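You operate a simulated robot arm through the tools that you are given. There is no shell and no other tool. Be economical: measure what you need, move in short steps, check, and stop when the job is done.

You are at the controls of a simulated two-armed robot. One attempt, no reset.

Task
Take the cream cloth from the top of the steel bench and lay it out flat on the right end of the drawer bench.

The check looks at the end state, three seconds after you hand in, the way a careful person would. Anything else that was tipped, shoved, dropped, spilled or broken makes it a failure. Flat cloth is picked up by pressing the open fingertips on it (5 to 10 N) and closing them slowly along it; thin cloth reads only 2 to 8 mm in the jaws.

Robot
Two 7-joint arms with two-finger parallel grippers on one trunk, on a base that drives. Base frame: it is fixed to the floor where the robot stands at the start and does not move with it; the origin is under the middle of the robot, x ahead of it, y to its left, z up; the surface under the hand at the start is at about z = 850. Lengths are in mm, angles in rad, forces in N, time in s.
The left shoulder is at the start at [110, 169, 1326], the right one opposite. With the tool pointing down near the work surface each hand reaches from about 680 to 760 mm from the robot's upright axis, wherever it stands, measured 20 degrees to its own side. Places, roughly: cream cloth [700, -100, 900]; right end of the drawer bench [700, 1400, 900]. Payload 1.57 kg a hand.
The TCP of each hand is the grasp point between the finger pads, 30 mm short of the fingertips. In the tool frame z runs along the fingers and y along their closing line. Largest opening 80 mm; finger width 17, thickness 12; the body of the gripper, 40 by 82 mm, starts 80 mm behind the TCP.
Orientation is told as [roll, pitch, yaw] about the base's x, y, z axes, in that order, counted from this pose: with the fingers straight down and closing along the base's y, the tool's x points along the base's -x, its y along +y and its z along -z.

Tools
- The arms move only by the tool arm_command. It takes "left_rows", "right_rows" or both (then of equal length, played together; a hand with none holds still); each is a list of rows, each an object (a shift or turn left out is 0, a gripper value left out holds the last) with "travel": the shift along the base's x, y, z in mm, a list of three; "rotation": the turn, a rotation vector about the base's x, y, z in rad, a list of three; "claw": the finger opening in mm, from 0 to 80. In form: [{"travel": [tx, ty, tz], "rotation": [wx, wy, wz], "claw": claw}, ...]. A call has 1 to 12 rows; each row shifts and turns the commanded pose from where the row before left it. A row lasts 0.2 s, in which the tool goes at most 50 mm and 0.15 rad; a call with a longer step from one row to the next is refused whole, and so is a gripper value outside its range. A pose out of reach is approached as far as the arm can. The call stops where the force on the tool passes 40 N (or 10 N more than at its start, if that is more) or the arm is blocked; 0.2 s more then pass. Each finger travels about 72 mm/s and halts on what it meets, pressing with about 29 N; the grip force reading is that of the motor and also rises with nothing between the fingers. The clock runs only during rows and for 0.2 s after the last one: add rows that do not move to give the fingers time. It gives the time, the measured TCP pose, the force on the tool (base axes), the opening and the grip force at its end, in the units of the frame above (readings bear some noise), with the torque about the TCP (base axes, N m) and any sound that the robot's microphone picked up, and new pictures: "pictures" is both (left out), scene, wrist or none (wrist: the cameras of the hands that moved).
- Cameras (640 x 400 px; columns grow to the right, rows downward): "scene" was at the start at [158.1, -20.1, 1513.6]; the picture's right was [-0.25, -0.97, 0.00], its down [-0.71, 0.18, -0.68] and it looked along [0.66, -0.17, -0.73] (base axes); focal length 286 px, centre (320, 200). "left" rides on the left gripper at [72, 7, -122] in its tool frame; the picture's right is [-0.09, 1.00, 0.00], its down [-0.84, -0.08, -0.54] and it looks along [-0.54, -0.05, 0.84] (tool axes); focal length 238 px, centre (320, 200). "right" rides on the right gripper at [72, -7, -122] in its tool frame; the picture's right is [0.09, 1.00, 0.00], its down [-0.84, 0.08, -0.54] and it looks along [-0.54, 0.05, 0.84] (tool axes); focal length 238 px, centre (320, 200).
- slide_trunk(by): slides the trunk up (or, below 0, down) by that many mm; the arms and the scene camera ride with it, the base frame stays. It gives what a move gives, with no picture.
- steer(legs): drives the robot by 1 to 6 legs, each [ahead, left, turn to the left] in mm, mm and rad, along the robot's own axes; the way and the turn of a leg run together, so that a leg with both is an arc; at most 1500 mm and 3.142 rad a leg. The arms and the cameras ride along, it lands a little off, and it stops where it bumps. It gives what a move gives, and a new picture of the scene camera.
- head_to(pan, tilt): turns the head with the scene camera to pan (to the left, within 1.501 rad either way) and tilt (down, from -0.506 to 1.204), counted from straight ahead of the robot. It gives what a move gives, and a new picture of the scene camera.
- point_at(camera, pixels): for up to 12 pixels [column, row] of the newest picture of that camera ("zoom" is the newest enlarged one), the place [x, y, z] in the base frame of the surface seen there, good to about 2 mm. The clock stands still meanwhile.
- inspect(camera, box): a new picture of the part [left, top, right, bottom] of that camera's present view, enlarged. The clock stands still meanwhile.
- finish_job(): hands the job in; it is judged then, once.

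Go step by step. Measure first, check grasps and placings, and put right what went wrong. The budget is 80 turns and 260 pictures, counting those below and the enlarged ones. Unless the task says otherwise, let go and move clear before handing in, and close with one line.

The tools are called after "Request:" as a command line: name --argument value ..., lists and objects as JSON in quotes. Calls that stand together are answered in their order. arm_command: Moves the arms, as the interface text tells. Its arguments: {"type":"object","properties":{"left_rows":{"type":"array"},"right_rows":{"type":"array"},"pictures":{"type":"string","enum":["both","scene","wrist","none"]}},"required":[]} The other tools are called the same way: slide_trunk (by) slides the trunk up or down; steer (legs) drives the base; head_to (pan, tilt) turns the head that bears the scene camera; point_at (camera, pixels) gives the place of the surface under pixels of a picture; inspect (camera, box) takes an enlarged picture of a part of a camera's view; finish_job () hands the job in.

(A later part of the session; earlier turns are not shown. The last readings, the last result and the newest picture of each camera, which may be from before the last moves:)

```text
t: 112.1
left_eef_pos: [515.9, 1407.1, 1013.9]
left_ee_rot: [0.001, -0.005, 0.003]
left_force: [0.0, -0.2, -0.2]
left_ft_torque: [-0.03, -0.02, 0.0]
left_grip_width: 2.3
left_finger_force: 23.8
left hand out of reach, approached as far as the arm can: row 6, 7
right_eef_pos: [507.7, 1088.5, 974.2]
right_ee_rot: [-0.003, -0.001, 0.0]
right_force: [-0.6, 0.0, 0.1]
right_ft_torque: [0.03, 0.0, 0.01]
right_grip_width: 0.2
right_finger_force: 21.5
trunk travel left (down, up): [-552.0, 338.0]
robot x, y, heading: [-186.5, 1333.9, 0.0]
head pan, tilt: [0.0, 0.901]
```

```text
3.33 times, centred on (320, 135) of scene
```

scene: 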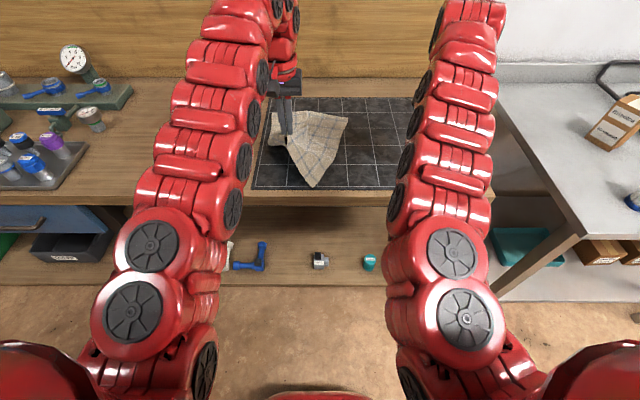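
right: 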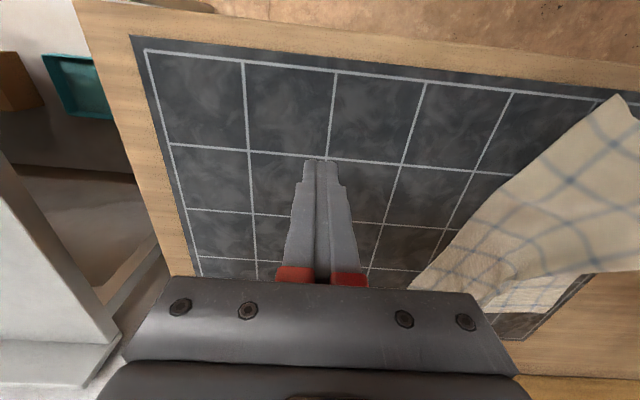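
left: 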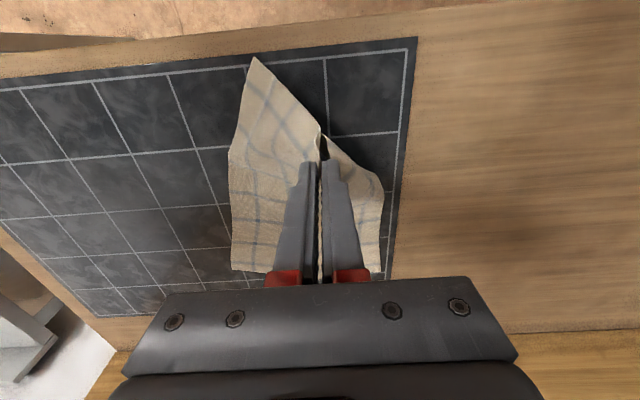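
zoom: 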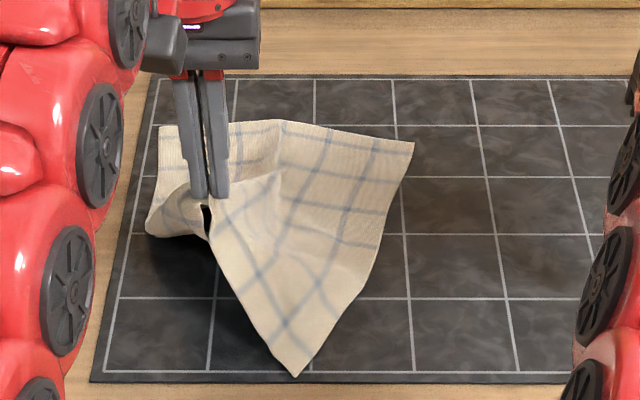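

The flap has now swung open – a single layer falls to its corner at (148,228) in the scene zoom. Measure the corners to plan the re-lay.

Request:
point_at --camera "zoom" --pixels '[[163, 130], [411, 145], [294, 370], [150, 225], [152, 232], [280, 125], [300, 330], [375, 270], [240, 240], [330, 250]]'

```text
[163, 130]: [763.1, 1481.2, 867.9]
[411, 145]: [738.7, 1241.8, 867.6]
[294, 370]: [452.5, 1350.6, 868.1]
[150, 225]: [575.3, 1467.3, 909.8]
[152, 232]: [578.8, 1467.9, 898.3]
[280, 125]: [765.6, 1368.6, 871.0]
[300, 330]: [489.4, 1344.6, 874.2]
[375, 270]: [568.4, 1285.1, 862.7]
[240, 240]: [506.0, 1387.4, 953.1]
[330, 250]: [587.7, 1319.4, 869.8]
```

The cloth has rotated and shifted toward the bench front, so I'll re-grip both near corners and re-lay it farther forward. First lay the near-left corner down outward with the left hand.

Request:
arm_command --left_rows '[{"travel": [-2, 20, -5]}, {"travel": [-2, 20, -5]}, {"travel": [-3, 20, -10]}, {"travel": [-3, 20, -12]}, {"travel": [-3, 20, -12]}, {"travel": [0, 5, -10]}, {}, {"travel": [0, -8, -15]}, {"travel": [0, -10, -16]}, {"travel": [0, -10, -16]}, {"travel": [0, -8, -12]}, {}]' --pictures "both"

Request:
inspect --camera "left" --box '[100, 40, 420, 240]'

Request:
inspect --camera "scene" --box '[250, 85, 390, 205]'

```text
t: 114.7
left_eef_pos: [504.4, 1477.0, 900.7]
left_ee_rot: [0.0, -0.002, 0.004]
left_force: [1.0, -0.1, 1.6]
left_ft_torque: [-0.03, 0.01, 0.0]
left_grip_width: 2.2
left_finger_force: 23.4
right_eef_pos: [507.4, 1089.7, 974.0]
right_ee_rot: [-0.003, -0.001, 0.0]
right_force: [0.7, 0.8, -0.1]
right_ft_torque: [0.02, -0.02, -0.01]
right_grip_width: 0.0
right_finger_force: 21.1
trunk travel left (down, up): [-552.0, 338.0]
robot x, y, heading: [-183.1, 1329.8, -0.003]
head pan, tilt: [0.0, 0.901]
```

scene: 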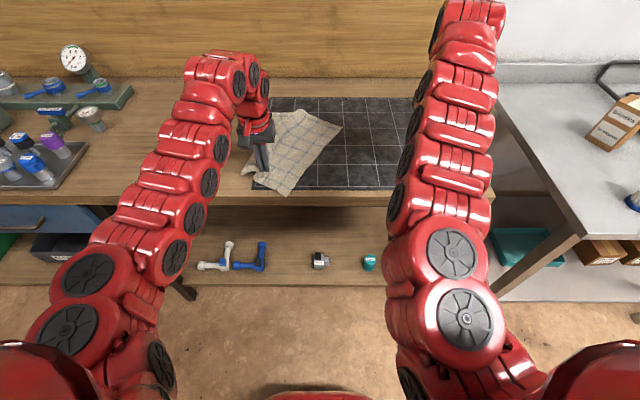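
left: 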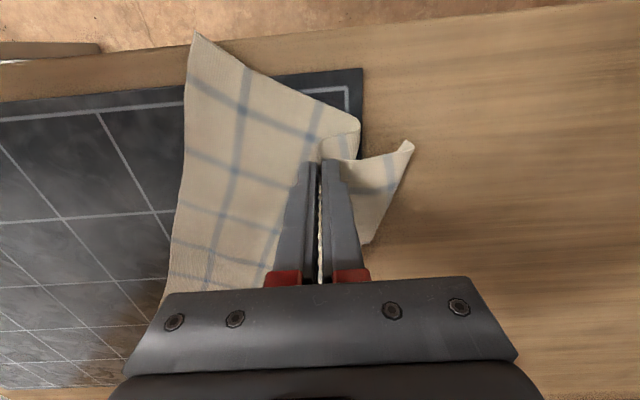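

```text
2.00 times, centred on (260, 140) of left
```

zoom: 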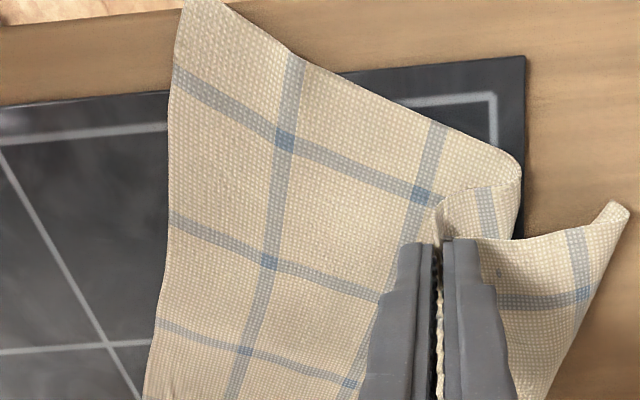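

```text
3.33 times, centred on (320, 145) of scene
```

zoom: 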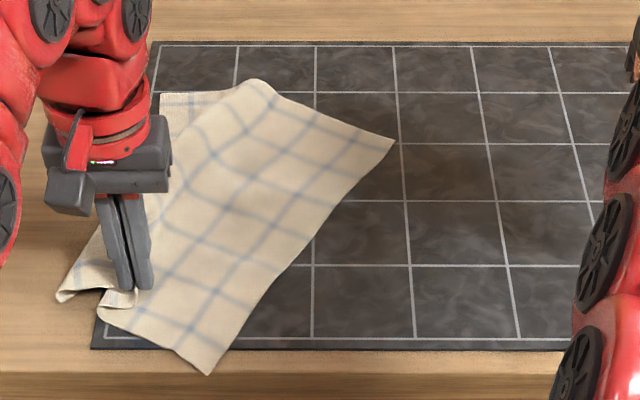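

The flap is now out on the left, but the cloth was dragged askew. I'll release the left and re-grip both near corners closer to their tips for a clean re-lay.

Request:
arm_command --left_rows '[{"travel": [0, 0, -3]}, {"claw": 10}, {"claw": 30}, {"claw": 40}, {"travel": [0, 0, 10]}, {"travel": [0, 0, 25]}, {"travel": [0, 20, 30]}, {"travel": [0, 30, 0]}, {"travel": [0, 40, 0]}, {"travel": [0, 40, 0]}, {}]' --pictures "both"

Request:
inspect --camera "scene" --box '[240, 95, 360, 205]'

Request:
point_at --camera "scene" --pixels '[[312, 195], [310, 192], [275, 180], [300, 185], [340, 127], [326, 112], [300, 110], [290, 115], [268, 172], [275, 112]]'

```text
t: 117.1
left_eef_pos: [504.7, 1607.6, 964.7]
left_ee_rot: [0.001, -0.001, 0.001]
left_force: [0.2, -0.4, -0.1]
left_ft_torque: [0.01, 0.02, 0.01]
left_grip_width: 39.7
left_finger_force: 0.1
right_eef_pos: [508.1, 1089.3, 974.6]
right_ee_rot: [-0.003, -0.002, 0.002]
right_force: [-0.7, -0.2, 0.0]
right_ft_torque: [0.06, -0.01, 0.0]
right_grip_width: 0.0
right_finger_force: 21.0
trunk travel left (down, up): [-552.0, 338.0]
robot x, y, heading: [-183.8, 1327.3, -0.003]
head pan, tilt: [0.0, 0.901]
```

scene: 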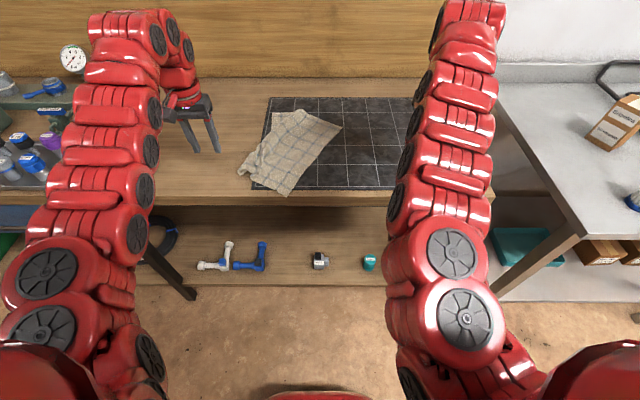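
left: 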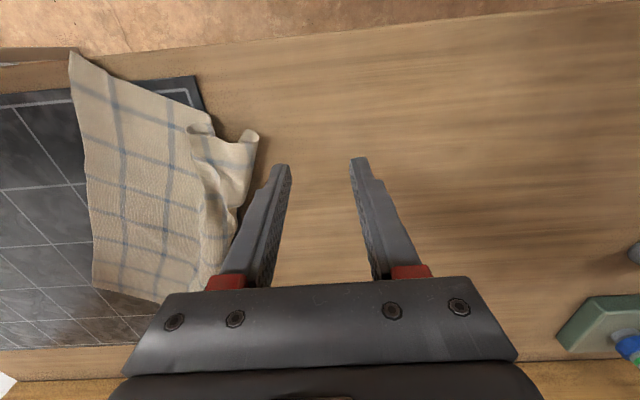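

```text
3.64 times, centred on (300, 150) of scene
```

zoom: 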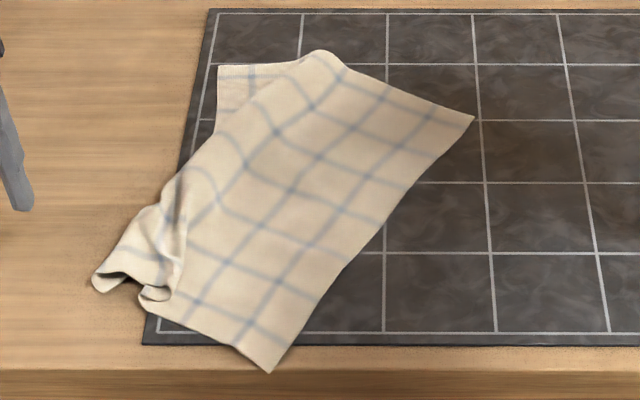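

```text
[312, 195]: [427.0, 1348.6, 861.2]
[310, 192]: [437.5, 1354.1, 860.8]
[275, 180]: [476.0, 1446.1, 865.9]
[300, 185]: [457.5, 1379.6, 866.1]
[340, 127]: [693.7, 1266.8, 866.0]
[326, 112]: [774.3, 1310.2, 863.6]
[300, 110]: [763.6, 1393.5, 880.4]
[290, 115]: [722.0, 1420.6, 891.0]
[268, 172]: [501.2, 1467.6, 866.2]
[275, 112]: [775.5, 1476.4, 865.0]
```

Now find both near corners: NR at zoom (270,372), NL at zoom (95,288).

Request:
point_at --camera "zoom" --pixels '[[270, 370], [265, 358], [240, 350], [290, 335], [255, 335], [96, 285], [105, 278], [120, 265], [140, 250], [150, 290], [300, 380], [165, 275]]'

Request:
inspect --camera "left" --box '[50, 40, 290, 190]'

```text
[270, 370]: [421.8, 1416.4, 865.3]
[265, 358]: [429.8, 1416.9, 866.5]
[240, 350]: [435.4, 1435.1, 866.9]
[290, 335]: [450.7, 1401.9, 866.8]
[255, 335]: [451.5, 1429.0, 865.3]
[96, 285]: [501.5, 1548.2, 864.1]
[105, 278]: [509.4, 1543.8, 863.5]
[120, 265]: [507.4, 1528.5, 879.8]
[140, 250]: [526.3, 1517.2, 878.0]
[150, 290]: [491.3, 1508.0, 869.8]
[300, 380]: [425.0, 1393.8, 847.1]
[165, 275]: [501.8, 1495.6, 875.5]
```

```text
2.67 times, centred on (170, 115) of left
```

zoom: 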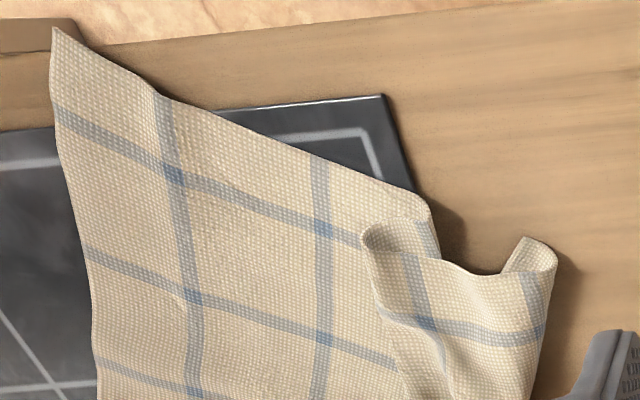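

Corners: NR ≈ [422,1416], NL ≈ [501,1548]. Shift the base 80 mm left for reach, then bring both hands above pinch points.

Request:
arm_command --left_rows '[{"travel": [0, -40, 0]}, {"travel": [0, -40, 0]}]' --pictures "none"

Request:
steer --legs '[[0, 80, 0]]'

Request:
arm_command --left_rows '[{"travel": [2, -20, 0], "claw": 40}, {"travel": [2, -20, 0]}, {"travel": [2, -20, 0]}, {"travel": [2, -20, 0]}, {}, {}, {}, {}]' --right_rows '[{"travel": [-6, 32, 0], "claw": 40}, {"travel": [-6, 32, 0]}, {"travel": [-6, 32, 0]}, {"travel": [-6, 32, 0]}, {"travel": [-6, 32, 0]}, {"travel": [-6, 32, 0]}, {"travel": [-6, 32, 0]}, {"travel": [-4, 32, 0]}]' --pictures "none"

```text
t: 117.7
left_eef_pos: [505.9, 1526.7, 962.8]
left_ee_rot: [-0.001, -0.002, 0.003]
left_force: [-0.2, 0.8, -0.8]
left_ft_torque: [0.01, 0.01, -0.01]
left_grip_width: 39.9
left_finger_force: 0.1
right_eef_pos: [508.2, 1088.2, 974.0]
right_ee_rot: [-0.004, 0.0, 0.002]
right_force: [0.6, 0.2, 0.5]
right_ft_torque: [0.02, -0.04, 0.02]
right_grip_width: 0.0
right_finger_force: 21.1
trunk travel left (down, up): [-552.0, 338.0]
robot x, y, heading: [-186.2, 1327.7, 0.003]
head pan, tilt: [0.0, 0.901]
```

```text
t: 118.8
left_eef_pos: [505.1, 1610.6, 963.4]
left_ee_rot: [-0.002, -0.001, 0.006]
left_force: [0.3, 0.5, 0.1]
left_ft_torque: [-0.02, -0.03, -0.07]
left_grip_width: 40.1
left_finger_force: 0.1
right_eef_pos: [508.4, 1172.0, 973.9]
right_ee_rot: [-0.005, 0.0, 0.004]
right_force: [-1.1, -0.2, 0.7]
right_ft_torque: [-0.02, 0.0, -0.01]
right_grip_width: 0.0
right_finger_force: 20.7
trunk travel left (down, up): [-552.0, 338.0]
robot x, y, heading: [-185.2, 1410.9, 0.001]
head pan, tilt: [0.0, 0.901]
```

scene: 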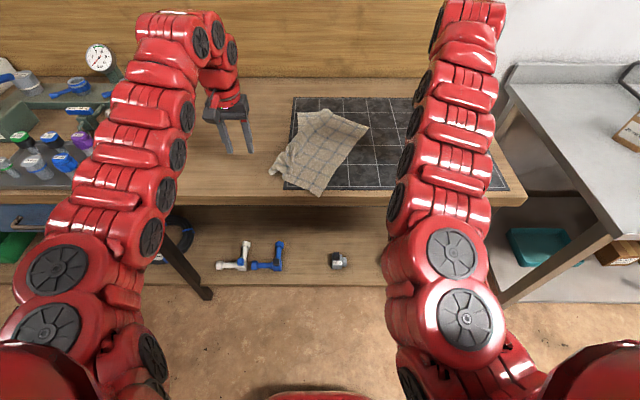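

```text
t: 120.6
left_eef_pos: [512.4, 1529.9, 965.9]
left_ee_rot: [-0.002, 0.0, 0.005]
left_force: [0.0, -0.3, 1.0]
left_ft_torque: [0.0, 0.01, 0.02]
left_grip_width: 40.0
left_finger_force: 0.1
right_eef_pos: [462.2, 1428.3, 973.1]
right_ee_rot: [-0.003, 0.0, 0.002]
right_force: [-0.3, 0.1, 0.1]
right_ft_torque: [-0.04, 0.0, -0.03]
right_grip_width: 40.0
right_finger_force: 0.1
trunk travel left (down, up): [-552.0, 338.0]
robot x, y, heading: [-184.7, 1412.2, 0.003]
head pan, tilt: [0.0, 0.901]
```

Hands are over the targets; lower to ~8 mm above the cloth and view.

Request:
arm_command --left_rows '[{"travel": [0, 0, -22]}, {"travel": [0, 0, -22]}, {"travel": [0, 0, -12]}, {}]' --right_rows '[{"travel": [0, 0, -24]}, {"travel": [0, 0, -24]}, {"travel": [0, 0, -18]}, {}]' --pictures "wrist"

Request:
inspect --camera "scene" --box '[240, 95, 380, 205]'

```text
t: 121.6
left_eef_pos: [513.1, 1529.4, 907.1]
left_ee_rot: [0.001, -0.003, 0.006]
left_force: [0.7, -0.4, -0.4]
left_ft_torque: [-0.02, -0.02, -0.06]
left_grip_width: 40.0
left_finger_force: 0.1
right_eef_pos: [461.3, 1427.3, 907.5]
right_ee_rot: [-0.003, 0.001, 0.003]
right_force: [-0.1, 0.5, 0.5]
right_ft_torque: [0.01, 0.01, -0.03]
right_grip_width: 40.0
right_finger_force: 0.1
trunk travel left (down, up): [-552.0, 338.0]
robot x, y, heading: [-181.2, 1410.3, 0.002]
head pan, tilt: [0.0, 0.901]
```

right: 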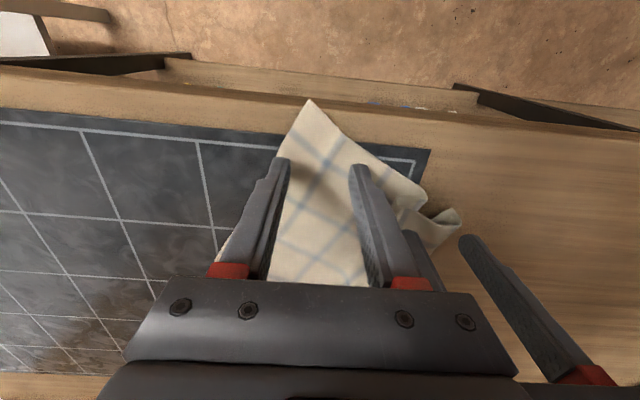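
left: 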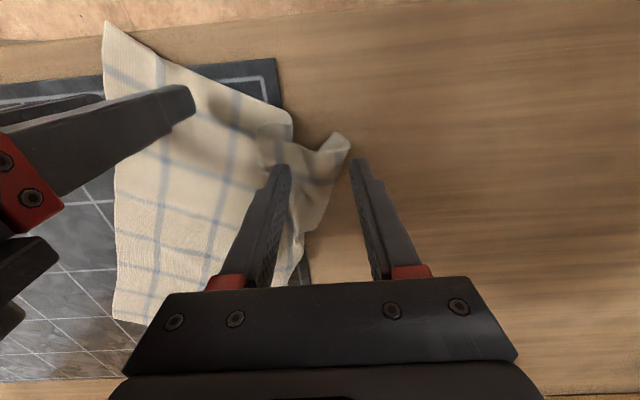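

```text
3.64 times, centred on (310, 150) of scene
```

zoom: 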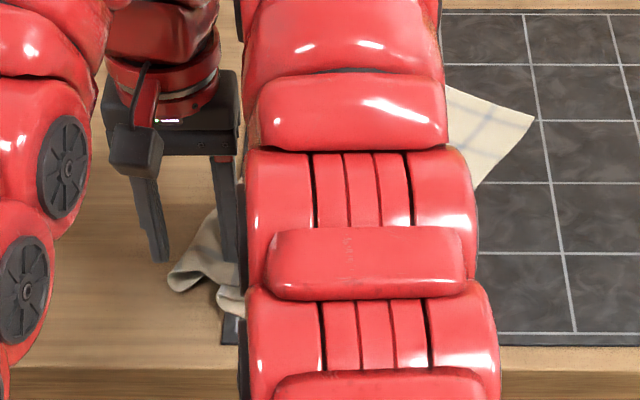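

Shift right toward its corner (−14 x, −4 y) and left (−8 x, −9 y), then lower toward contact.

Request:
arm_command --left_rows '[{"travel": [-8, -9, 0]}, {"travel": [0, 0, -6]}, {"travel": [0, 0, -4]}, {"travel": [0, 0, -2]}, {"travel": [0, 0, -1]}, {}]' --right_rows '[{"travel": [-14, -4, 0]}, {"travel": [0, 0, -6]}, {"travel": [0, 0, -4]}, {"travel": [0, 0, -1]}, {"travel": [0, 0, -1]}, {}]' --pictures "wrist"

```text
t: 123.0
left_eef_pos: [504.8, 1518.6, 895.6]
left_ee_rot: [-0.002, -0.005, 0.006]
left_force: [6.0, 0.2, 16.7]
left_ft_torque: [-0.41, -0.09, 0.09]
left_grip_width: 40.3
left_finger_force: 0.4
right_eef_pos: [447.9, 1423.6, 896.5]
right_ee_rot: [-0.005, 0.001, 0.004]
right_force: [-0.3, -0.1, 1.2]
right_ft_torque: [-0.01, 0.01, 0.04]
right_grip_width: 40.1
right_finger_force: 0.1
trunk travel left (down, up): [-552.0, 338.0]
robot x, y, heading: [-184.8, 1411.5, -0.003]
head pan, tilt: [0.0, 0.901]
```

right: 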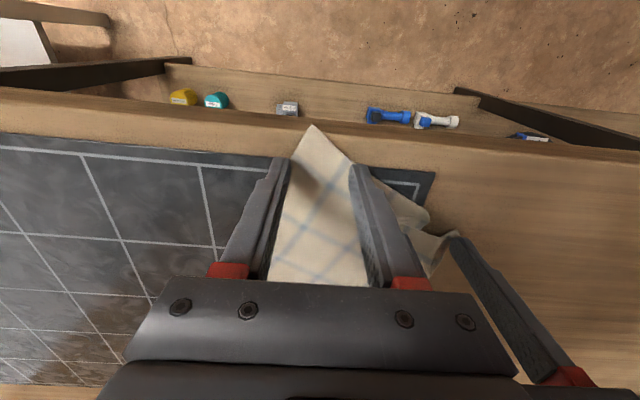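
left: 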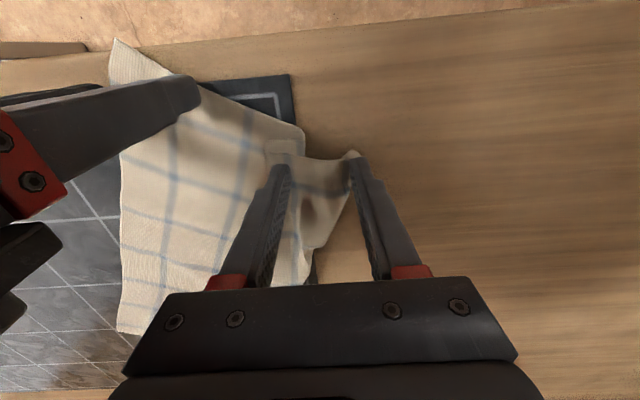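

Left inner finger bears on a pleat; shift left outward with a narrower opening, and narrow the right to 30.

Request:
arm_command --left_rows '[{"travel": [0, 0, 5], "claw": 28}, {"travel": [0, 9, 0]}, {"travel": [0, 0, -4]}, {"travel": [0, 0, -2]}, {}]' --right_rows '[{"claw": 30}, {}, {"travel": [0, 0, -1]}, {"travel": [0, 0, -1]}, {}]' --pictures "wrist"

```text
t: 124.2
left_eef_pos: [503.5, 1529.7, 895.5]
left_ee_rot: [0.0, -0.004, 0.006]
left_force: [2.2, 0.6, 23.8]
left_ft_torque: [-0.59, 0.06, 0.04]
left_grip_width: 28.1
left_finger_force: 0.0
right_eef_pos: [446.7, 1422.5, 895.6]
right_ee_rot: [-0.003, -0.001, 0.005]
right_force: [0.0, 0.4, -0.3]
right_ft_torque: [0.01, 0.0, -0.02]
right_grip_width: 30.0
right_finger_force: 0.0
trunk travel left (down, up): [-552.0, 338.0]
robot x, y, heading: [-181.8, 1410.9, 0.006]
head pan, tilt: [0.0, 0.901]
```

right: 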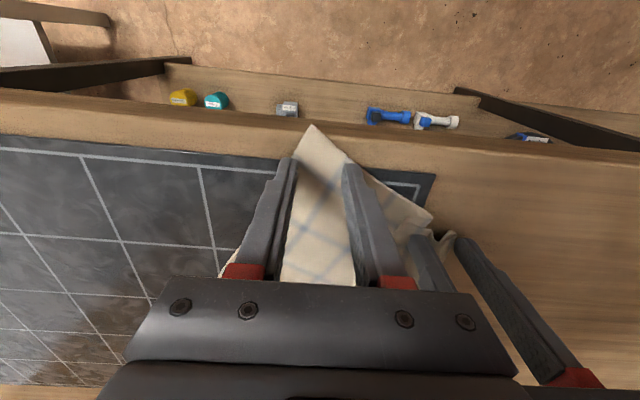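
left: 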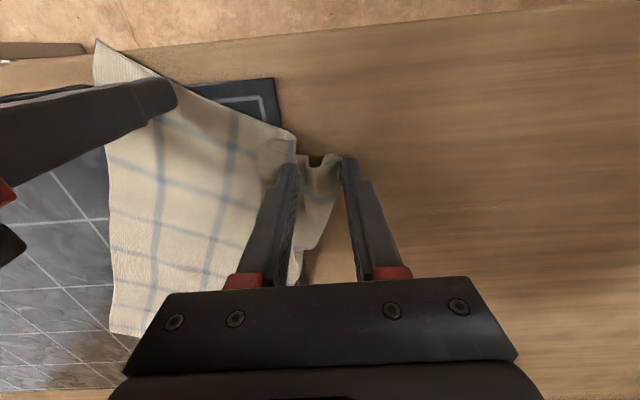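

The left corner now stands between the fingers; close left on it (easing up 1 mm). Press right further before closing.

Request:
arm_command --left_rows '[{"travel": [0, 0, 1]}, {"claw": 22}, {"claw": 16}, {"claw": 10}, {"claw": 5}, {"claw": 0}, {}, {}]' --right_rows '[{"travel": [0, 0, -1]}, {"travel": [0, 0, -1]}, {"travel": [0, 0, -0.5]}, {}, {}, {}, {}, {}]' --pictures "wrist"

```text
t: 125.9
left_eef_pos: [502.7, 1529.0, 895.0]
left_ee_rot: [-0.004, -0.002, 0.004]
left_force: [1.0, 0.1, 1.6]
left_ft_torque: [-0.01, -0.04, -0.03]
left_grip_width: 3.0
left_finger_force: 24.3
right_eef_pos: [448.5, 1423.1, 894.4]
right_ee_rot: [-0.002, -0.007, 0.0]
right_force: [-5.9, -1.3, 22.1]
right_ft_torque: [0.07, 0.18, 0.08]
right_grip_width: 29.8
right_finger_force: 0.0
trunk travel left (down, up): [-552.0, 338.0]
robot x, y, heading: [-184.8, 1414.7, 0.001]
head pan, tilt: [0.0, 0.901]
stopped in row 8 (right hand): the force on the tool passed its limit at 40 N (the readings are from after the stop); the commanded pose is now the measured one
```

right: 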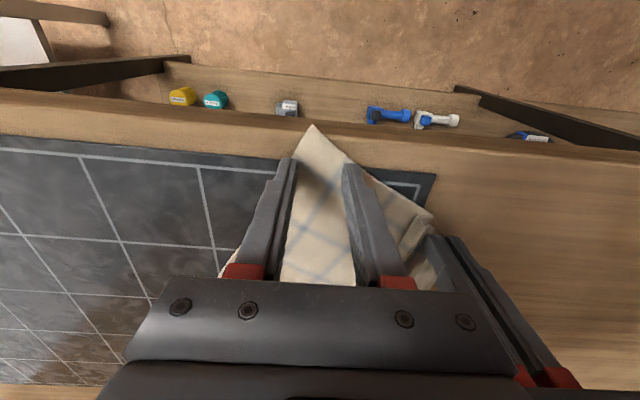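
left: 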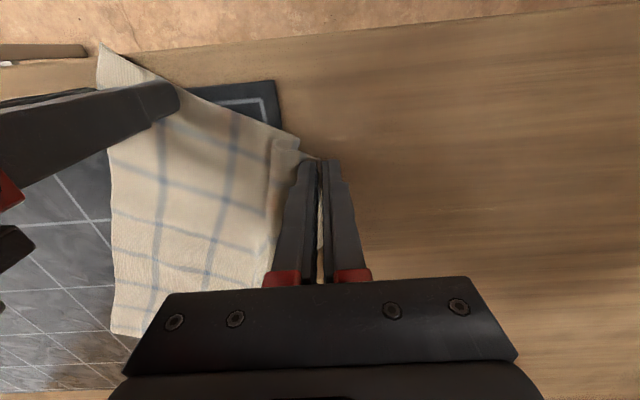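

Left holds (3.0 mm). Right is pressed; ease 0.8 mm and close slowly.

Request:
arm_command --right_rows '[{"travel": [0, 0, 0.8]}, {"claw": 26}, {"claw": 22}, {"claw": 18}, {"claw": 14}, {"claw": 10}, {"claw": 6}, {"claw": 2}, {"claw": 0}, {}]' --pictures "wrist"

```text
t: 128.1
left_eef_pos: [503.3, 1530.1, 895.5]
left_ee_rot: [-0.001, -0.004, 0.006]
left_force: [-0.5, 0.6, 3.3]
left_ft_torque: [0.01, -0.01, -0.01]
left_grip_width: 3.1
left_finger_force: 24.3
right_eef_pos: [448.5, 1423.5, 895.7]
right_ee_rot: [-0.001, -0.006, 0.002]
right_force: [2.5, 1.7, 22.3]
right_ft_torque: [0.09, -0.11, -0.03]
right_grip_width: 2.5
right_finger_force: 23.8
trunk travel left (down, up): [-552.0, 338.0]
robot x, y, heading: [-184.9, 1411.8, 0.002]
head pan, tilt: [0.0, 0.901]
```

right: 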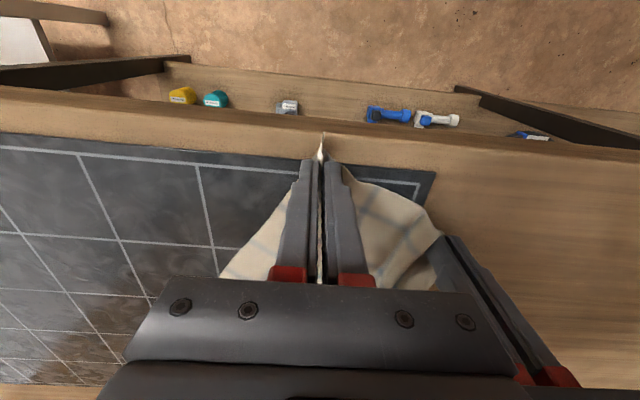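

Both corners are held (3.1 and 2.5 mm). Lift, align x and gently spread, then raise the trunk.

Request:
arm_command --left_rows '[{"travel": [0, 0, 8]}, {"travel": [0, 0, 15]}, {"travel": [0, 0, 15]}, {"travel": [0, 0, 15]}, {"travel": [0, 0, 15]}, {"travel": [0, 0, 12]}, {}]' --right_rows '[{"travel": [0, 0, 8]}, {"travel": [8, 0, 15]}, {"travel": [10, 0, 15]}, {"travel": [12, -5, 15]}, {"travel": [12, -5, 15]}, {"travel": [12, -5, 12]}, {}]' --pictures "none"

Request:
slide_trunk --by 300

Request:
head_to --pan 0.0 --tilt 0.8

Request:
inspect --camera "left" --box '[0, 0, 640, 400]'

```text
t: 129.7
left_eef_pos: [506.3, 1531.7, 973.5]
left_ee_rot: [-0.001, 0.001, 0.004]
left_force: [1.0, 0.1, -0.9]
left_ft_torque: [-0.01, -0.01, -0.04]
left_grip_width: 2.9
left_finger_force: 24.0
right_eef_pos: [503.0, 1405.6, 972.3]
right_ee_rot: [-0.003, -0.002, 0.001]
right_force: [-0.3, 0.3, 0.6]
right_ft_torque: [-0.02, 0.03, 0.02]
right_grip_width: 2.4
right_finger_force: 23.6
trunk travel left (down, up): [-552.0, 338.0]
robot x, y, heading: [-186.4, 1410.0, 0.003]
head pan, tilt: [0.0, 0.901]
```

```text
t: 132.7
left_eef_pos: [506.0, 1530.9, 1273.4]
left_ee_rot: [-0.001, 0.001, 0.004]
left_force: [-0.5, 0.5, -0.1]
left_ft_torque: [0.04, 0.02, -0.02]
left_grip_width: 3.1
left_finger_force: 24.1
right_eef_pos: [504.4, 1406.9, 1272.7]
right_ee_rot: [-0.002, -0.001, 0.002]
right_force: [0.7, -0.3, -0.3]
right_ft_torque: [0.01, 0.01, 0.03]
right_grip_width: 2.2
right_finger_force: 23.8
trunk travel left (down, up): [-852.0, 38.0]
robot x, y, heading: [-185.5, 1408.2, 0.001]
head pan, tilt: [0.0, 0.901]
```

```text
t: 133.3
left_eef_pos: [506.0, 1530.2, 1272.6]
left_ee_rot: [0.0, 0.0, 0.004]
left_force: [0.7, 0.3, 0.0]
left_ft_torque: [-0.04, 0.01, -0.01]
left_grip_width: 3.2
left_finger_force: 24.5
right_eef_pos: [504.1, 1406.4, 1270.5]
right_ee_rot: [-0.002, 0.0, 0.004]
right_force: [-0.5, 0.4, 0.4]
right_ft_torque: [0.03, 0.0, 0.0]
right_grip_width: 2.4
right_finger_force: 23.9
trunk travel left (down, up): [-852.0, 38.0]
robot x, y, heading: [-184.1, 1414.4, -0.002]
head pan, tilt: [0.0, 0.799]
```

scene: 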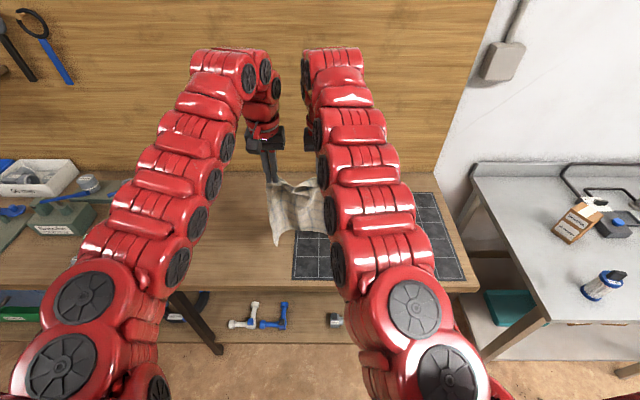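

```text
1.00 times, centred on (320, 200) of left (not enlarged: the box is as wide or as high as the picture)
5 turns are left
```

zoom: 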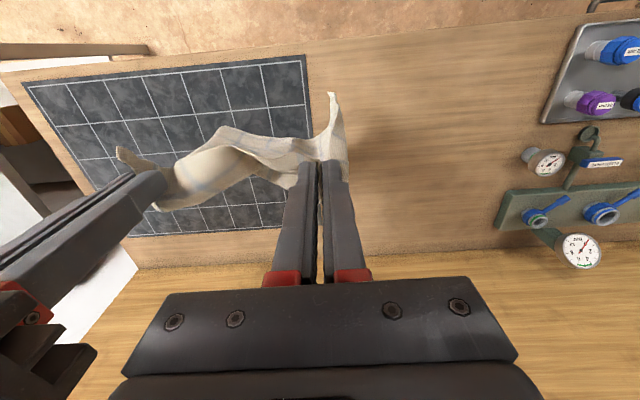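

Only 5 turns remain, so I batch: spread the held edge to ~158 mm, drive over the mat and begin the same back-and-down lay that worked before.

Request:
arm_command --right_rows '[{"travel": [0, -8, 0]}, {"travel": [0, -8, 0]}, {"travel": [0, -8, 0]}, {"travel": [0, -6, 0]}, {"travel": [0, -4, 0]}, {}]' --pictures "none"

Request:
steer --legs '[[0, -115, 0], [295, 0, 0]]'

Request:
slide_trunk --by -110

Request:
steer --legs '[[-25, 0, 0]]'

Request:
slide_trunk --by -35

Request:
steer --legs '[[-38, 0, 0]]'

Request:
slide_trunk --by -38

Request:
steer --legs '[[-40, 0, 0]]'

Request:
inspect --camera "left" --box '[0, 0, 480, 300]'

Request:
inspect --camera "right" --box '[160, 0, 640, 300]'

```text
t: 134.7
left_eef_pos: [506.0, 1530.8, 1274.1]
left_ee_rot: [-0.003, -0.001, 0.003]
left_force: [0.4, -3.2, -0.5]
left_ft_torque: [-0.09, 0.01, -0.02]
left_grip_width: 3.1
left_finger_force: 24.6
right_eef_pos: [504.4, 1373.2, 1271.6]
right_ee_rot: [-0.002, -0.002, 0.003]
right_force: [0.1, 2.8, -0.4]
right_ft_torque: [0.08, 0.02, 0.02]
right_grip_width: 2.3
right_finger_force: 23.8
trunk travel left (down, up): [-852.0, 38.0]
robot x, y, heading: [-187.2, 1409.9, 0.002]
head pan, tilt: [0.0, 0.799]
```

```text
t: 137.6
left_eef_pos: [804.0, 1415.3, 1274.8]
left_ee_rot: [-0.001, -0.001, 0.004]
left_force: [-0.4, -3.7, -0.2]
left_ft_torque: [-0.1, -0.02, -0.05]
left_grip_width: 3.1
left_finger_force: 24.3
right_eef_pos: [801.5, 1257.4, 1273.7]
right_ee_rot: [-0.002, -0.004, 0.003]
right_force: [-0.9, 3.4, -0.3]
right_ft_torque: [0.11, -0.01, -0.01]
right_grip_width: 2.5
right_finger_force: 23.9
trunk travel left (down, up): [-852.0, 38.0]
robot x, y, heading: [116.5, 1295.6, 0.005]
head pan, tilt: [0.0, 0.799]
```

scene: 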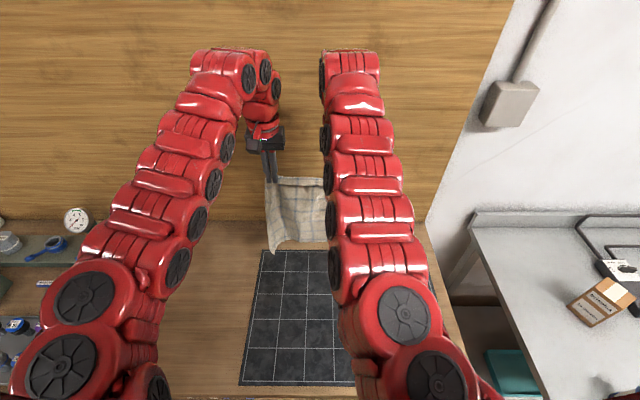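

```text
t: 139.0
left_eef_pos: [804.9, 1414.2, 1163.9]
left_ee_rot: [-0.003, 0.0, 0.006]
left_force: [0.6, -3.0, -0.8]
left_ft_torque: [-0.12, -0.01, -0.03]
left_grip_width: 3.3
left_finger_force: 24.3
right_eef_pos: [804.1, 1257.1, 1162.5]
right_ee_rot: [-0.001, -0.001, 0.005]
right_force: [-1.1, 3.3, -0.2]
right_ft_torque: [0.11, -0.02, 0.03]
right_grip_width: 2.5
right_finger_force: 23.8
trunk travel left (down, up): [-742.0, 148.0]
robot x, y, heading: [117.0, 1292.7, 0.003]
head pan, tilt: [0.0, 0.799]
```

```text
t: 139.8
left_eef_pos: [784.3, 1414.4, 1161.6]
left_ee_rot: [-0.002, 0.003, 0.006]
left_force: [1.0, -4.0, -0.2]
left_ft_torque: [-0.1, 0.06, -0.02]
left_grip_width: 3.1
left_finger_force: 24.4
right_eef_pos: [782.7, 1256.9, 1159.9]
right_ee_rot: [-0.002, 0.002, 0.003]
right_force: [0.3, 4.0, -0.6]
right_ft_torque: [0.11, 0.07, 0.06]
right_grip_width: 2.6
right_finger_force: 24.3
trunk travel left (down, up): [-742.0, 148.0]
robot x, y, heading: [92.3, 1292.8, 0.003]
head pan, tilt: [0.0, 0.799]
```

scene: 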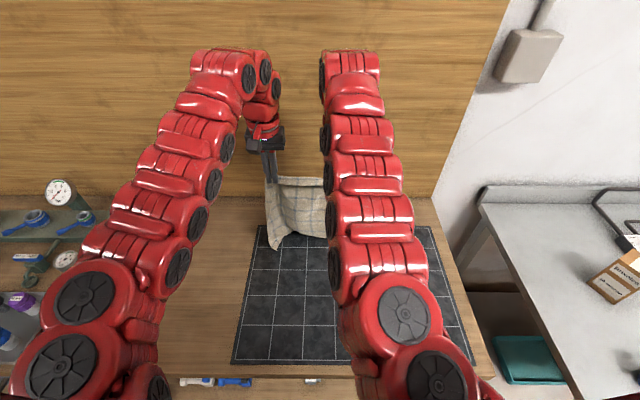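

```text
t: 140.6
left_eef_pos: [779.3, 1415.7, 1130.1]
left_ee_rot: [-0.004, -0.002, 0.004]
left_force: [0.4, -3.0, 0.3]
left_ft_torque: [-0.08, -0.04, -0.04]
left_grip_width: 3.0
left_finger_force: 24.0
right_eef_pos: [777.1, 1256.9, 1127.9]
right_ee_rot: [0.0, -0.002, 0.004]
right_force: [0.5, 1.7, -0.1]
right_ft_torque: [0.09, 0.0, 0.06]
right_grip_width: 2.6
right_finger_force: 24.1
trunk travel left (down, up): [-707.0, 183.0]
robot x, y, heading: [87.6, 1296.5, 0.004]
head pan, tilt: [0.0, 0.799]
```

```text
t: 141.5
left_eef_pos: [748.0, 1414.2, 1126.3]
left_ee_rot: [-0.002, 0.003, 0.006]
left_force: [0.4, -3.1, -1.0]
left_ft_torque: [-0.11, 0.03, -0.04]
left_grip_width: 2.9
left_finger_force: 24.2
right_eef_pos: [744.8, 1255.1, 1125.4]
right_ee_rot: [-0.001, 0.0, 0.003]
right_force: [0.8, 2.6, -0.4]
right_ft_torque: [0.13, 0.06, 0.02]
right_grip_width: 2.4
right_finger_force: 24.2
trunk travel left (down, up): [-707.0, 183.0]
robot x, y, heading: [54.2, 1293.8, 0.001]
head pan, tilt: [0.0, 0.799]
```

scene: 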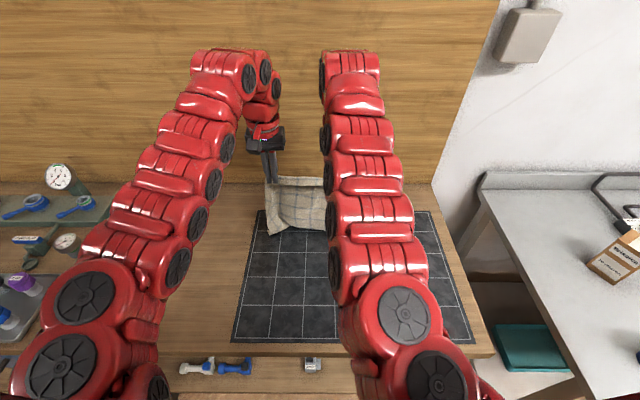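

```text
t: 142.3
left_eef_pos: [743.7, 1414.0, 1091.0]
left_ee_rot: [-0.002, -0.001, 0.004]
left_force: [1.0, -3.8, -0.4]
left_ft_torque: [-0.1, 0.01, -0.05]
left_grip_width: 3.4
left_finger_force: 24.6
right_eef_pos: [741.2, 1256.4, 1089.7]
right_ee_rot: [-0.003, -0.005, 0.005]
right_force: [-0.4, 3.0, -0.1]
right_ft_torque: [0.09, 0.0, 0.03]
right_grip_width: 2.5
right_finger_force: 24.1
trunk travel left (down, up): [-669.0, 221.0]
robot x, y, heading: [54.3, 1293.1, 0.0]
head pan, tilt: [0.0, 0.799]
```

```text
t: 143.2
left_eef_pos: [706.2, 1413.4, 1089.6]
left_ee_rot: [-0.002, 0.002, 0.004]
left_force: [0.3, -3.8, -0.5]
left_ft_torque: [-0.12, -0.04, -0.01]
left_grip_width: 3.2
left_finger_force: 24.0
right_eef_pos: [706.1, 1254.3, 1086.8]
right_ee_rot: [-0.002, 0.001, 0.003]
right_force: [-0.1, 3.6, 0.2]
right_ft_torque: [0.12, 0.0, 0.03]
right_grip_width: 2.5
right_finger_force: 23.8
trunk travel left (down, up): [-669.0, 221.0]
robot x, y, heading: [13.7, 1290.5, -0.002]
head pan, tilt: [0.0, 0.799]
```

scene: 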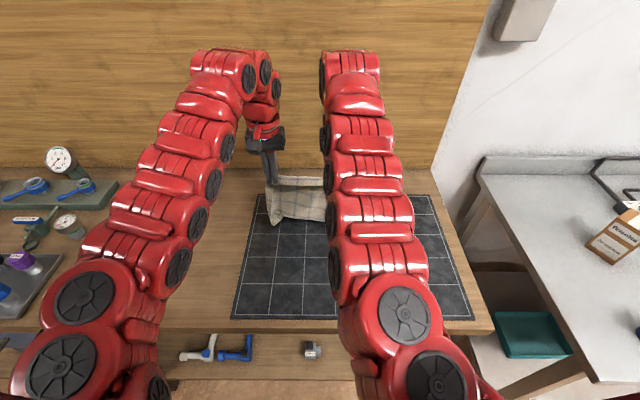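

```text
1.33 times, centred on (240, 150) of left
```

zoom: 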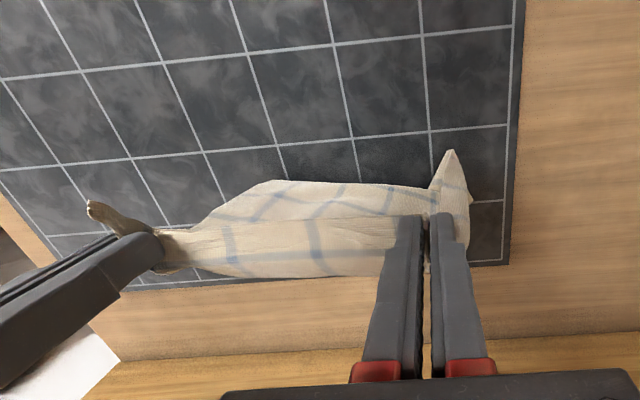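

```text
1.33 times, centred on (400, 150) of right
4 turns are left
```

zoom: 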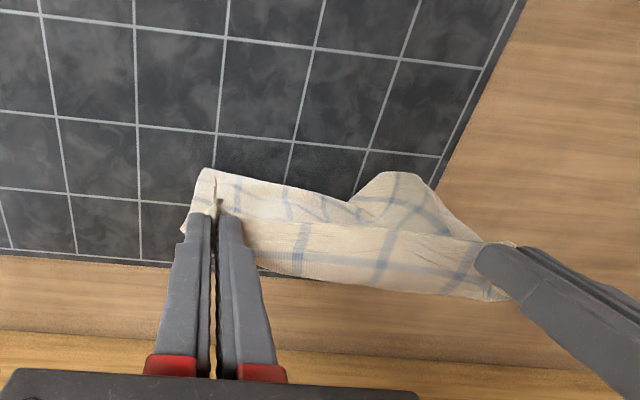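

Laying is proceeding as in the first pass. Continue the interleaved steps down to near contact and inspect.

Request:
slide_trunk --by -46

Request:
steer --legs '[[-40, 0, 0]]'

Request:
slide_trunk --by -38

Request:
steer --legs '[[-40, 0, 0]]'

Request:
slide_trunk --by -38

Request:
steer --legs '[[-40, 0, 0]]'

Request:
slide_trunk --by -35

Request:
steer --legs '[[-34, 0, 0]]'

Request:
slide_trunk --by -22

Request:
steer --legs '[[-24, 0, 0]]'

Request:
slide_trunk --by -8

Request:
inspect --camera "left" --box '[0, 40, 480, 340]'

Request:
inspect --camera "right" --box '[160, 40, 640, 340]'

```text
t: 144.1
left_eef_pos: [705.8, 1411.9, 1043.5]
left_ee_rot: [-0.001, 0.001, 0.003]
left_force: [-0.3, -3.0, 0.0]
left_ft_torque: [-0.07, 0.01, -0.03]
left_grip_width: 3.1
left_finger_force: 24.7
right_eef_pos: [703.1, 1254.5, 1043.3]
right_ee_rot: [0.001, -0.003, 0.001]
right_force: [-1.0, 3.4, -0.4]
right_ft_torque: [0.08, 0.03, 0.07]
right_grip_width: 2.7
right_finger_force: 24.2
trunk travel left (down, up): [-623.0, 267.0]
robot x, y, heading: [14.4, 1293.7, 0.002]
head pan, tilt: [0.0, 0.799]
```

```text
t: 145.0
left_eef_pos: [666.7, 1413.6, 1043.7]
left_ee_rot: [-0.002, 0.002, 0.003]
left_force: [0.3, -2.2, 0.4]
left_ft_torque: [-0.1, 0.02, -0.04]
left_grip_width: 3.0
left_finger_force: 23.7
right_eef_pos: [663.6, 1254.8, 1042.9]
right_ee_rot: [-0.002, 0.001, 0.002]
right_force: [-0.1, 3.4, 0.1]
right_ft_torque: [0.11, -0.01, 0.01]
right_grip_width: 2.7
right_finger_force: 23.4
trunk travel left (down, up): [-623.0, 267.0]
robot x, y, heading: [-26.9, 1291.0, 0.005]
head pan, tilt: [0.0, 0.799]
```

scene: 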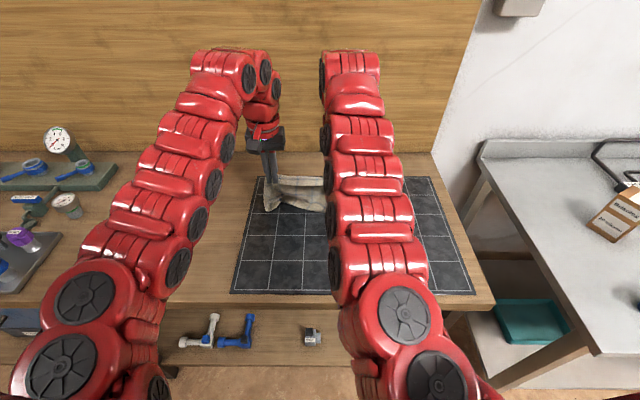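

```text
t: 145.8
left_eef_pos: [665.8, 1411.9, 1005.9]
left_ee_rot: [-0.001, 0.0, 0.004]
left_force: [-0.1, -2.7, -0.7]
left_ft_torque: [-0.11, 0.02, -0.04]
left_grip_width: 3.3
left_finger_force: 23.9
right_eef_pos: [663.2, 1255.0, 1005.0]
right_ee_rot: [-0.002, 0.0, 0.001]
right_force: [0.6, 2.5, -1.1]
right_ft_torque: [0.11, 0.0, 0.0]
right_grip_width: 2.4
right_finger_force: 23.9
trunk travel left (down, up): [-585.0, 305.0]
robot x, y, heading: [-21.9, 1293.5, 0.001]
head pan, tilt: [0.0, 0.799]
```

```text
t: 146.7
left_eef_pos: [625.1, 1411.6, 1006.7]
left_ee_rot: [-0.002, 0.0, 0.001]
left_force: [-0.5, -3.5, 0.7]
left_ft_torque: [-0.1, -0.01, -0.03]
left_grip_width: 3.2
left_finger_force: 24.7
right_eef_pos: [623.2, 1253.9, 1003.9]
right_ee_rot: [-0.001, -0.002, 0.001]
right_force: [0.0, 2.7, 0.5]
right_ft_torque: [0.08, -0.01, 0.05]
right_grip_width: 2.4
right_finger_force: 24.5
trunk travel left (down, up): [-585.0, 305.0]
robot x, y, heading: [-64.7, 1298.7, -0.001]
head pan, tilt: [0.0, 0.799]
```

scene: 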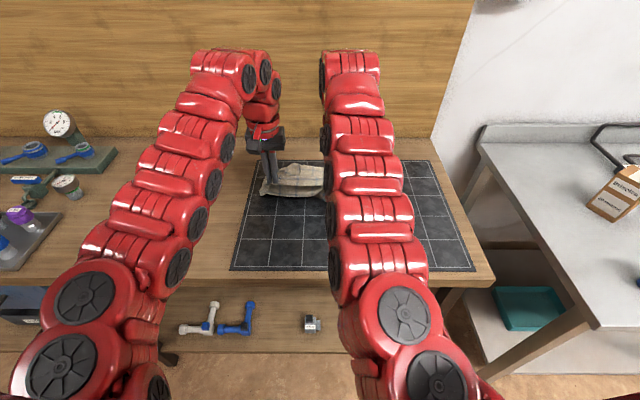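

```text
t: 147.5
left_eef_pos: [626.5, 1412.3, 969.3]
left_ee_rot: [-0.001, -0.003, 0.001]
left_force: [0.5, -3.3, -0.1]
left_ft_torque: [-0.08, 0.03, -0.05]
left_grip_width: 3.1
left_finger_force: 24.2
right_eef_pos: [623.7, 1253.9, 967.8]
right_ee_rot: [-0.002, -0.004, 0.001]
right_force: [-0.8, 2.9, -0.3]
right_ft_torque: [0.08, 0.0, 0.03]
right_grip_width: 2.6
right_finger_force: 23.8
trunk travel left (down, up): [-547.0, 343.0]
robot x, y, heading: [-69.0, 1292.8, -0.004]
head pan, tilt: [0.0, 0.799]
```

```text
t: 148.4
left_eef_pos: [586.0, 1412.0, 968.4]
left_ee_rot: [-0.001, -0.001, 0.001]
left_force: [-0.3, -3.4, 0.2]
left_ft_torque: [-0.1, -0.01, 0.0]
left_grip_width: 3.0
left_finger_force: 24.3
right_eef_pos: [583.3, 1254.1, 967.2]
right_ee_rot: [0.0, -0.001, 0.001]
right_force: [0.3, 3.7, -0.1]
right_ft_torque: [0.06, 0.0, 0.03]
right_grip_width: 2.5
right_finger_force: 24.4
trunk travel left (down, up): [-547.0, 343.0]
robot x, y, heading: [-105.9, 1292.3, 0.003]
head pan, tilt: [0.0, 0.799]
```

scene: 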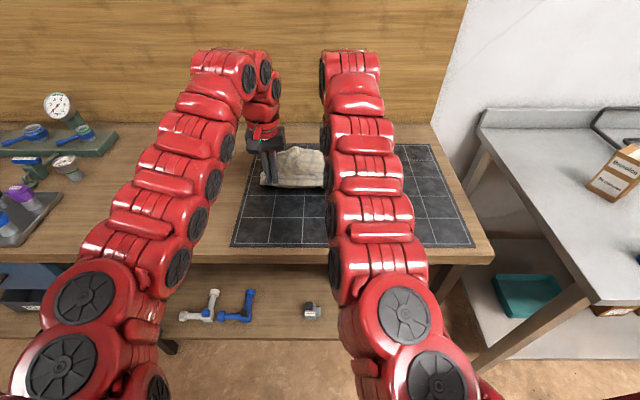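

```text
t: 149.2
left_eef_pos: [586.1, 1411.5, 934.9]
left_ee_rot: [-0.002, -0.002, 0.001]
left_force: [0.2, -2.0, -0.3]
left_ft_torque: [-0.11, 0.0, -0.02]
left_grip_width: 3.2
left_finger_force: 24.8
right_eef_pos: [584.0, 1254.1, 934.0]
right_ee_rot: [-0.002, -0.002, 0.002]
right_force: [-1.1, 2.8, 0.1]
right_ft_torque: [0.09, -0.02, 0.04]
right_grip_width: 2.6
right_finger_force: 23.8
trunk travel left (down, up): [-512.0, 378.0]
robot x, y, heading: [-104.3, 1294.0, 0.001]
head pan, tilt: [0.0, 0.799]
```

```text
t: 150.0
left_eef_pos: [550.8, 1410.2, 934.7]
left_ee_rot: [-0.001, -0.001, 0.003]
left_force: [1.0, -2.7, 0.2]
left_ft_torque: [-0.05, 0.0, -0.01]
left_grip_width: 3.1
left_finger_force: 24.8
right_eef_pos: [549.0, 1254.6, 932.2]
right_ee_rot: [-0.002, -0.005, 0.001]
right_force: [-0.1, 3.1, 1.0]
right_ft_torque: [0.08, -0.04, 0.03]
right_grip_width: 2.6
right_finger_force: 24.0
trunk travel left (down, up): [-512.0, 378.0]
robot x, y, heading: [-141.1, 1297.8, 0.002]
head pan, tilt: [0.0, 0.799]
```

scene: 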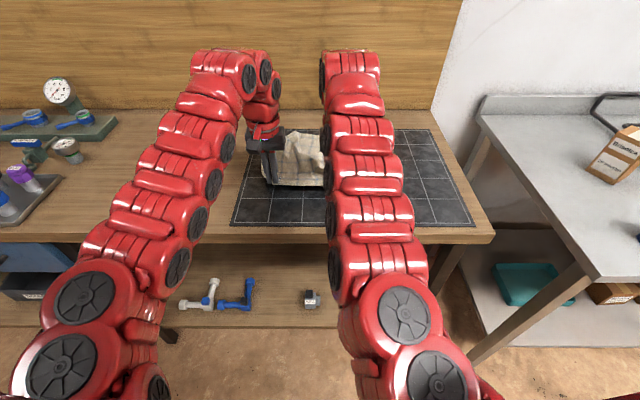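

```text
t: 150.7
left_eef_pos: [551.0, 1411.6, 911.8]
left_ee_rot: [-0.002, -0.001, 0.002]
left_force: [-0.6, -3.3, -0.1]
left_ft_torque: [-0.09, -0.05, -0.01]
left_grip_width: 3.1
left_finger_force: 24.0
right_eef_pos: [549.3, 1254.0, 911.0]
right_ee_rot: [-0.001, -0.004, 0.003]
right_force: [-1.1, 1.9, 0.1]
right_ft_torque: [0.08, 0.02, 0.03]
right_grip_width: 2.3
right_finger_force: 23.6
trunk travel left (down, up): [-490.0, 400.0]
robot x, y, heading: [-139.8, 1296.3, 0.002]
head pan, tilt: [0.0, 0.799]
```

```text
t: 151.5
left_eef_pos: [528.6, 1412.3, 911.7]
left_ee_rot: [-0.001, 0.0, 0.002]
left_force: [-0.6, -2.2, 0.7]
left_ft_torque: [-0.07, -0.04, 0.01]
left_grip_width: 3.0
left_finger_force: 24.5
right_eef_pos: [525.0, 1255.0, 909.4]
right_ee_rot: [-0.001, -0.002, 0.001]
right_force: [-0.8, 2.4, 1.0]
right_ft_torque: [0.07, 0.04, 0.03]
right_grip_width: 2.6
right_finger_force: 23.8
trunk travel left (down, up): [-490.0, 400.0]
robot x, y, heading: [-163.0, 1295.3, 0.002]
head pan, tilt: [0.0, 0.799]
```

scene: 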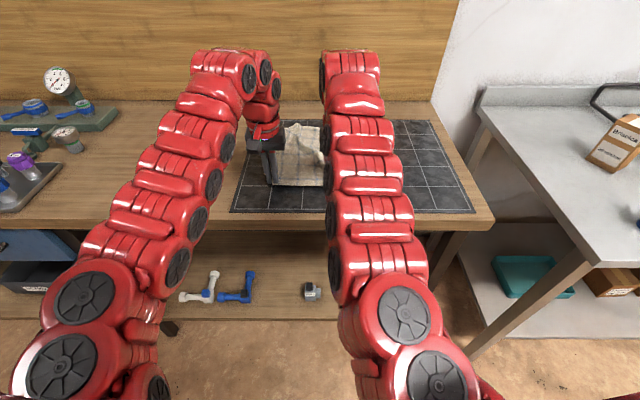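

```text
t: 152.1
left_eef_pos: [527.5, 1411.5, 903.3]
left_ee_rot: [-0.001, 0.001, 0.002]
left_force: [0.6, -1.7, 0.6]
left_ft_torque: [-0.06, -0.01, -0.04]
left_grip_width: 3.1
left_finger_force: 23.8
right_eef_pos: [525.1, 1253.5, 901.8]
right_ee_rot: [-0.001, -0.003, 0.003]
right_force: [0.1, 1.7, 0.0]
right_ft_torque: [0.08, -0.03, 0.01]
right_grip_width: 2.6
right_finger_force: 24.2
trunk travel left (down, up): [-482.0, 408.0]
robot x, y, heading: [-166.9, 1297.1, -0.0]
head pan, tilt: [0.0, 0.799]
```

```text
1.33 times, centred on (240, 190) of left
```

zoom: 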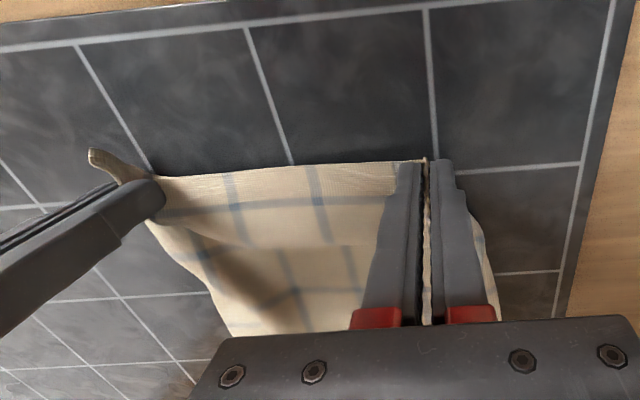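

```text
1.33 times, centred on (400, 190) of right
3 turns are left
```

zoom: 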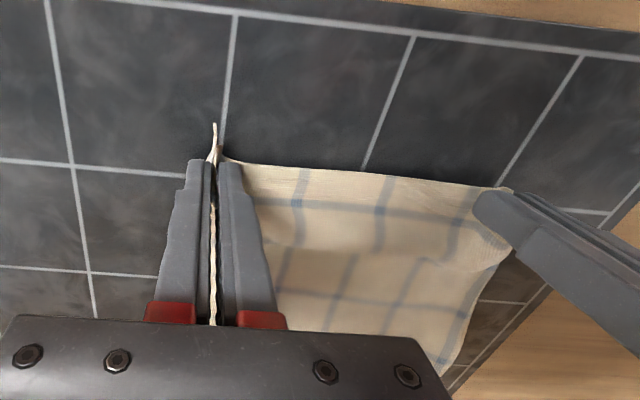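

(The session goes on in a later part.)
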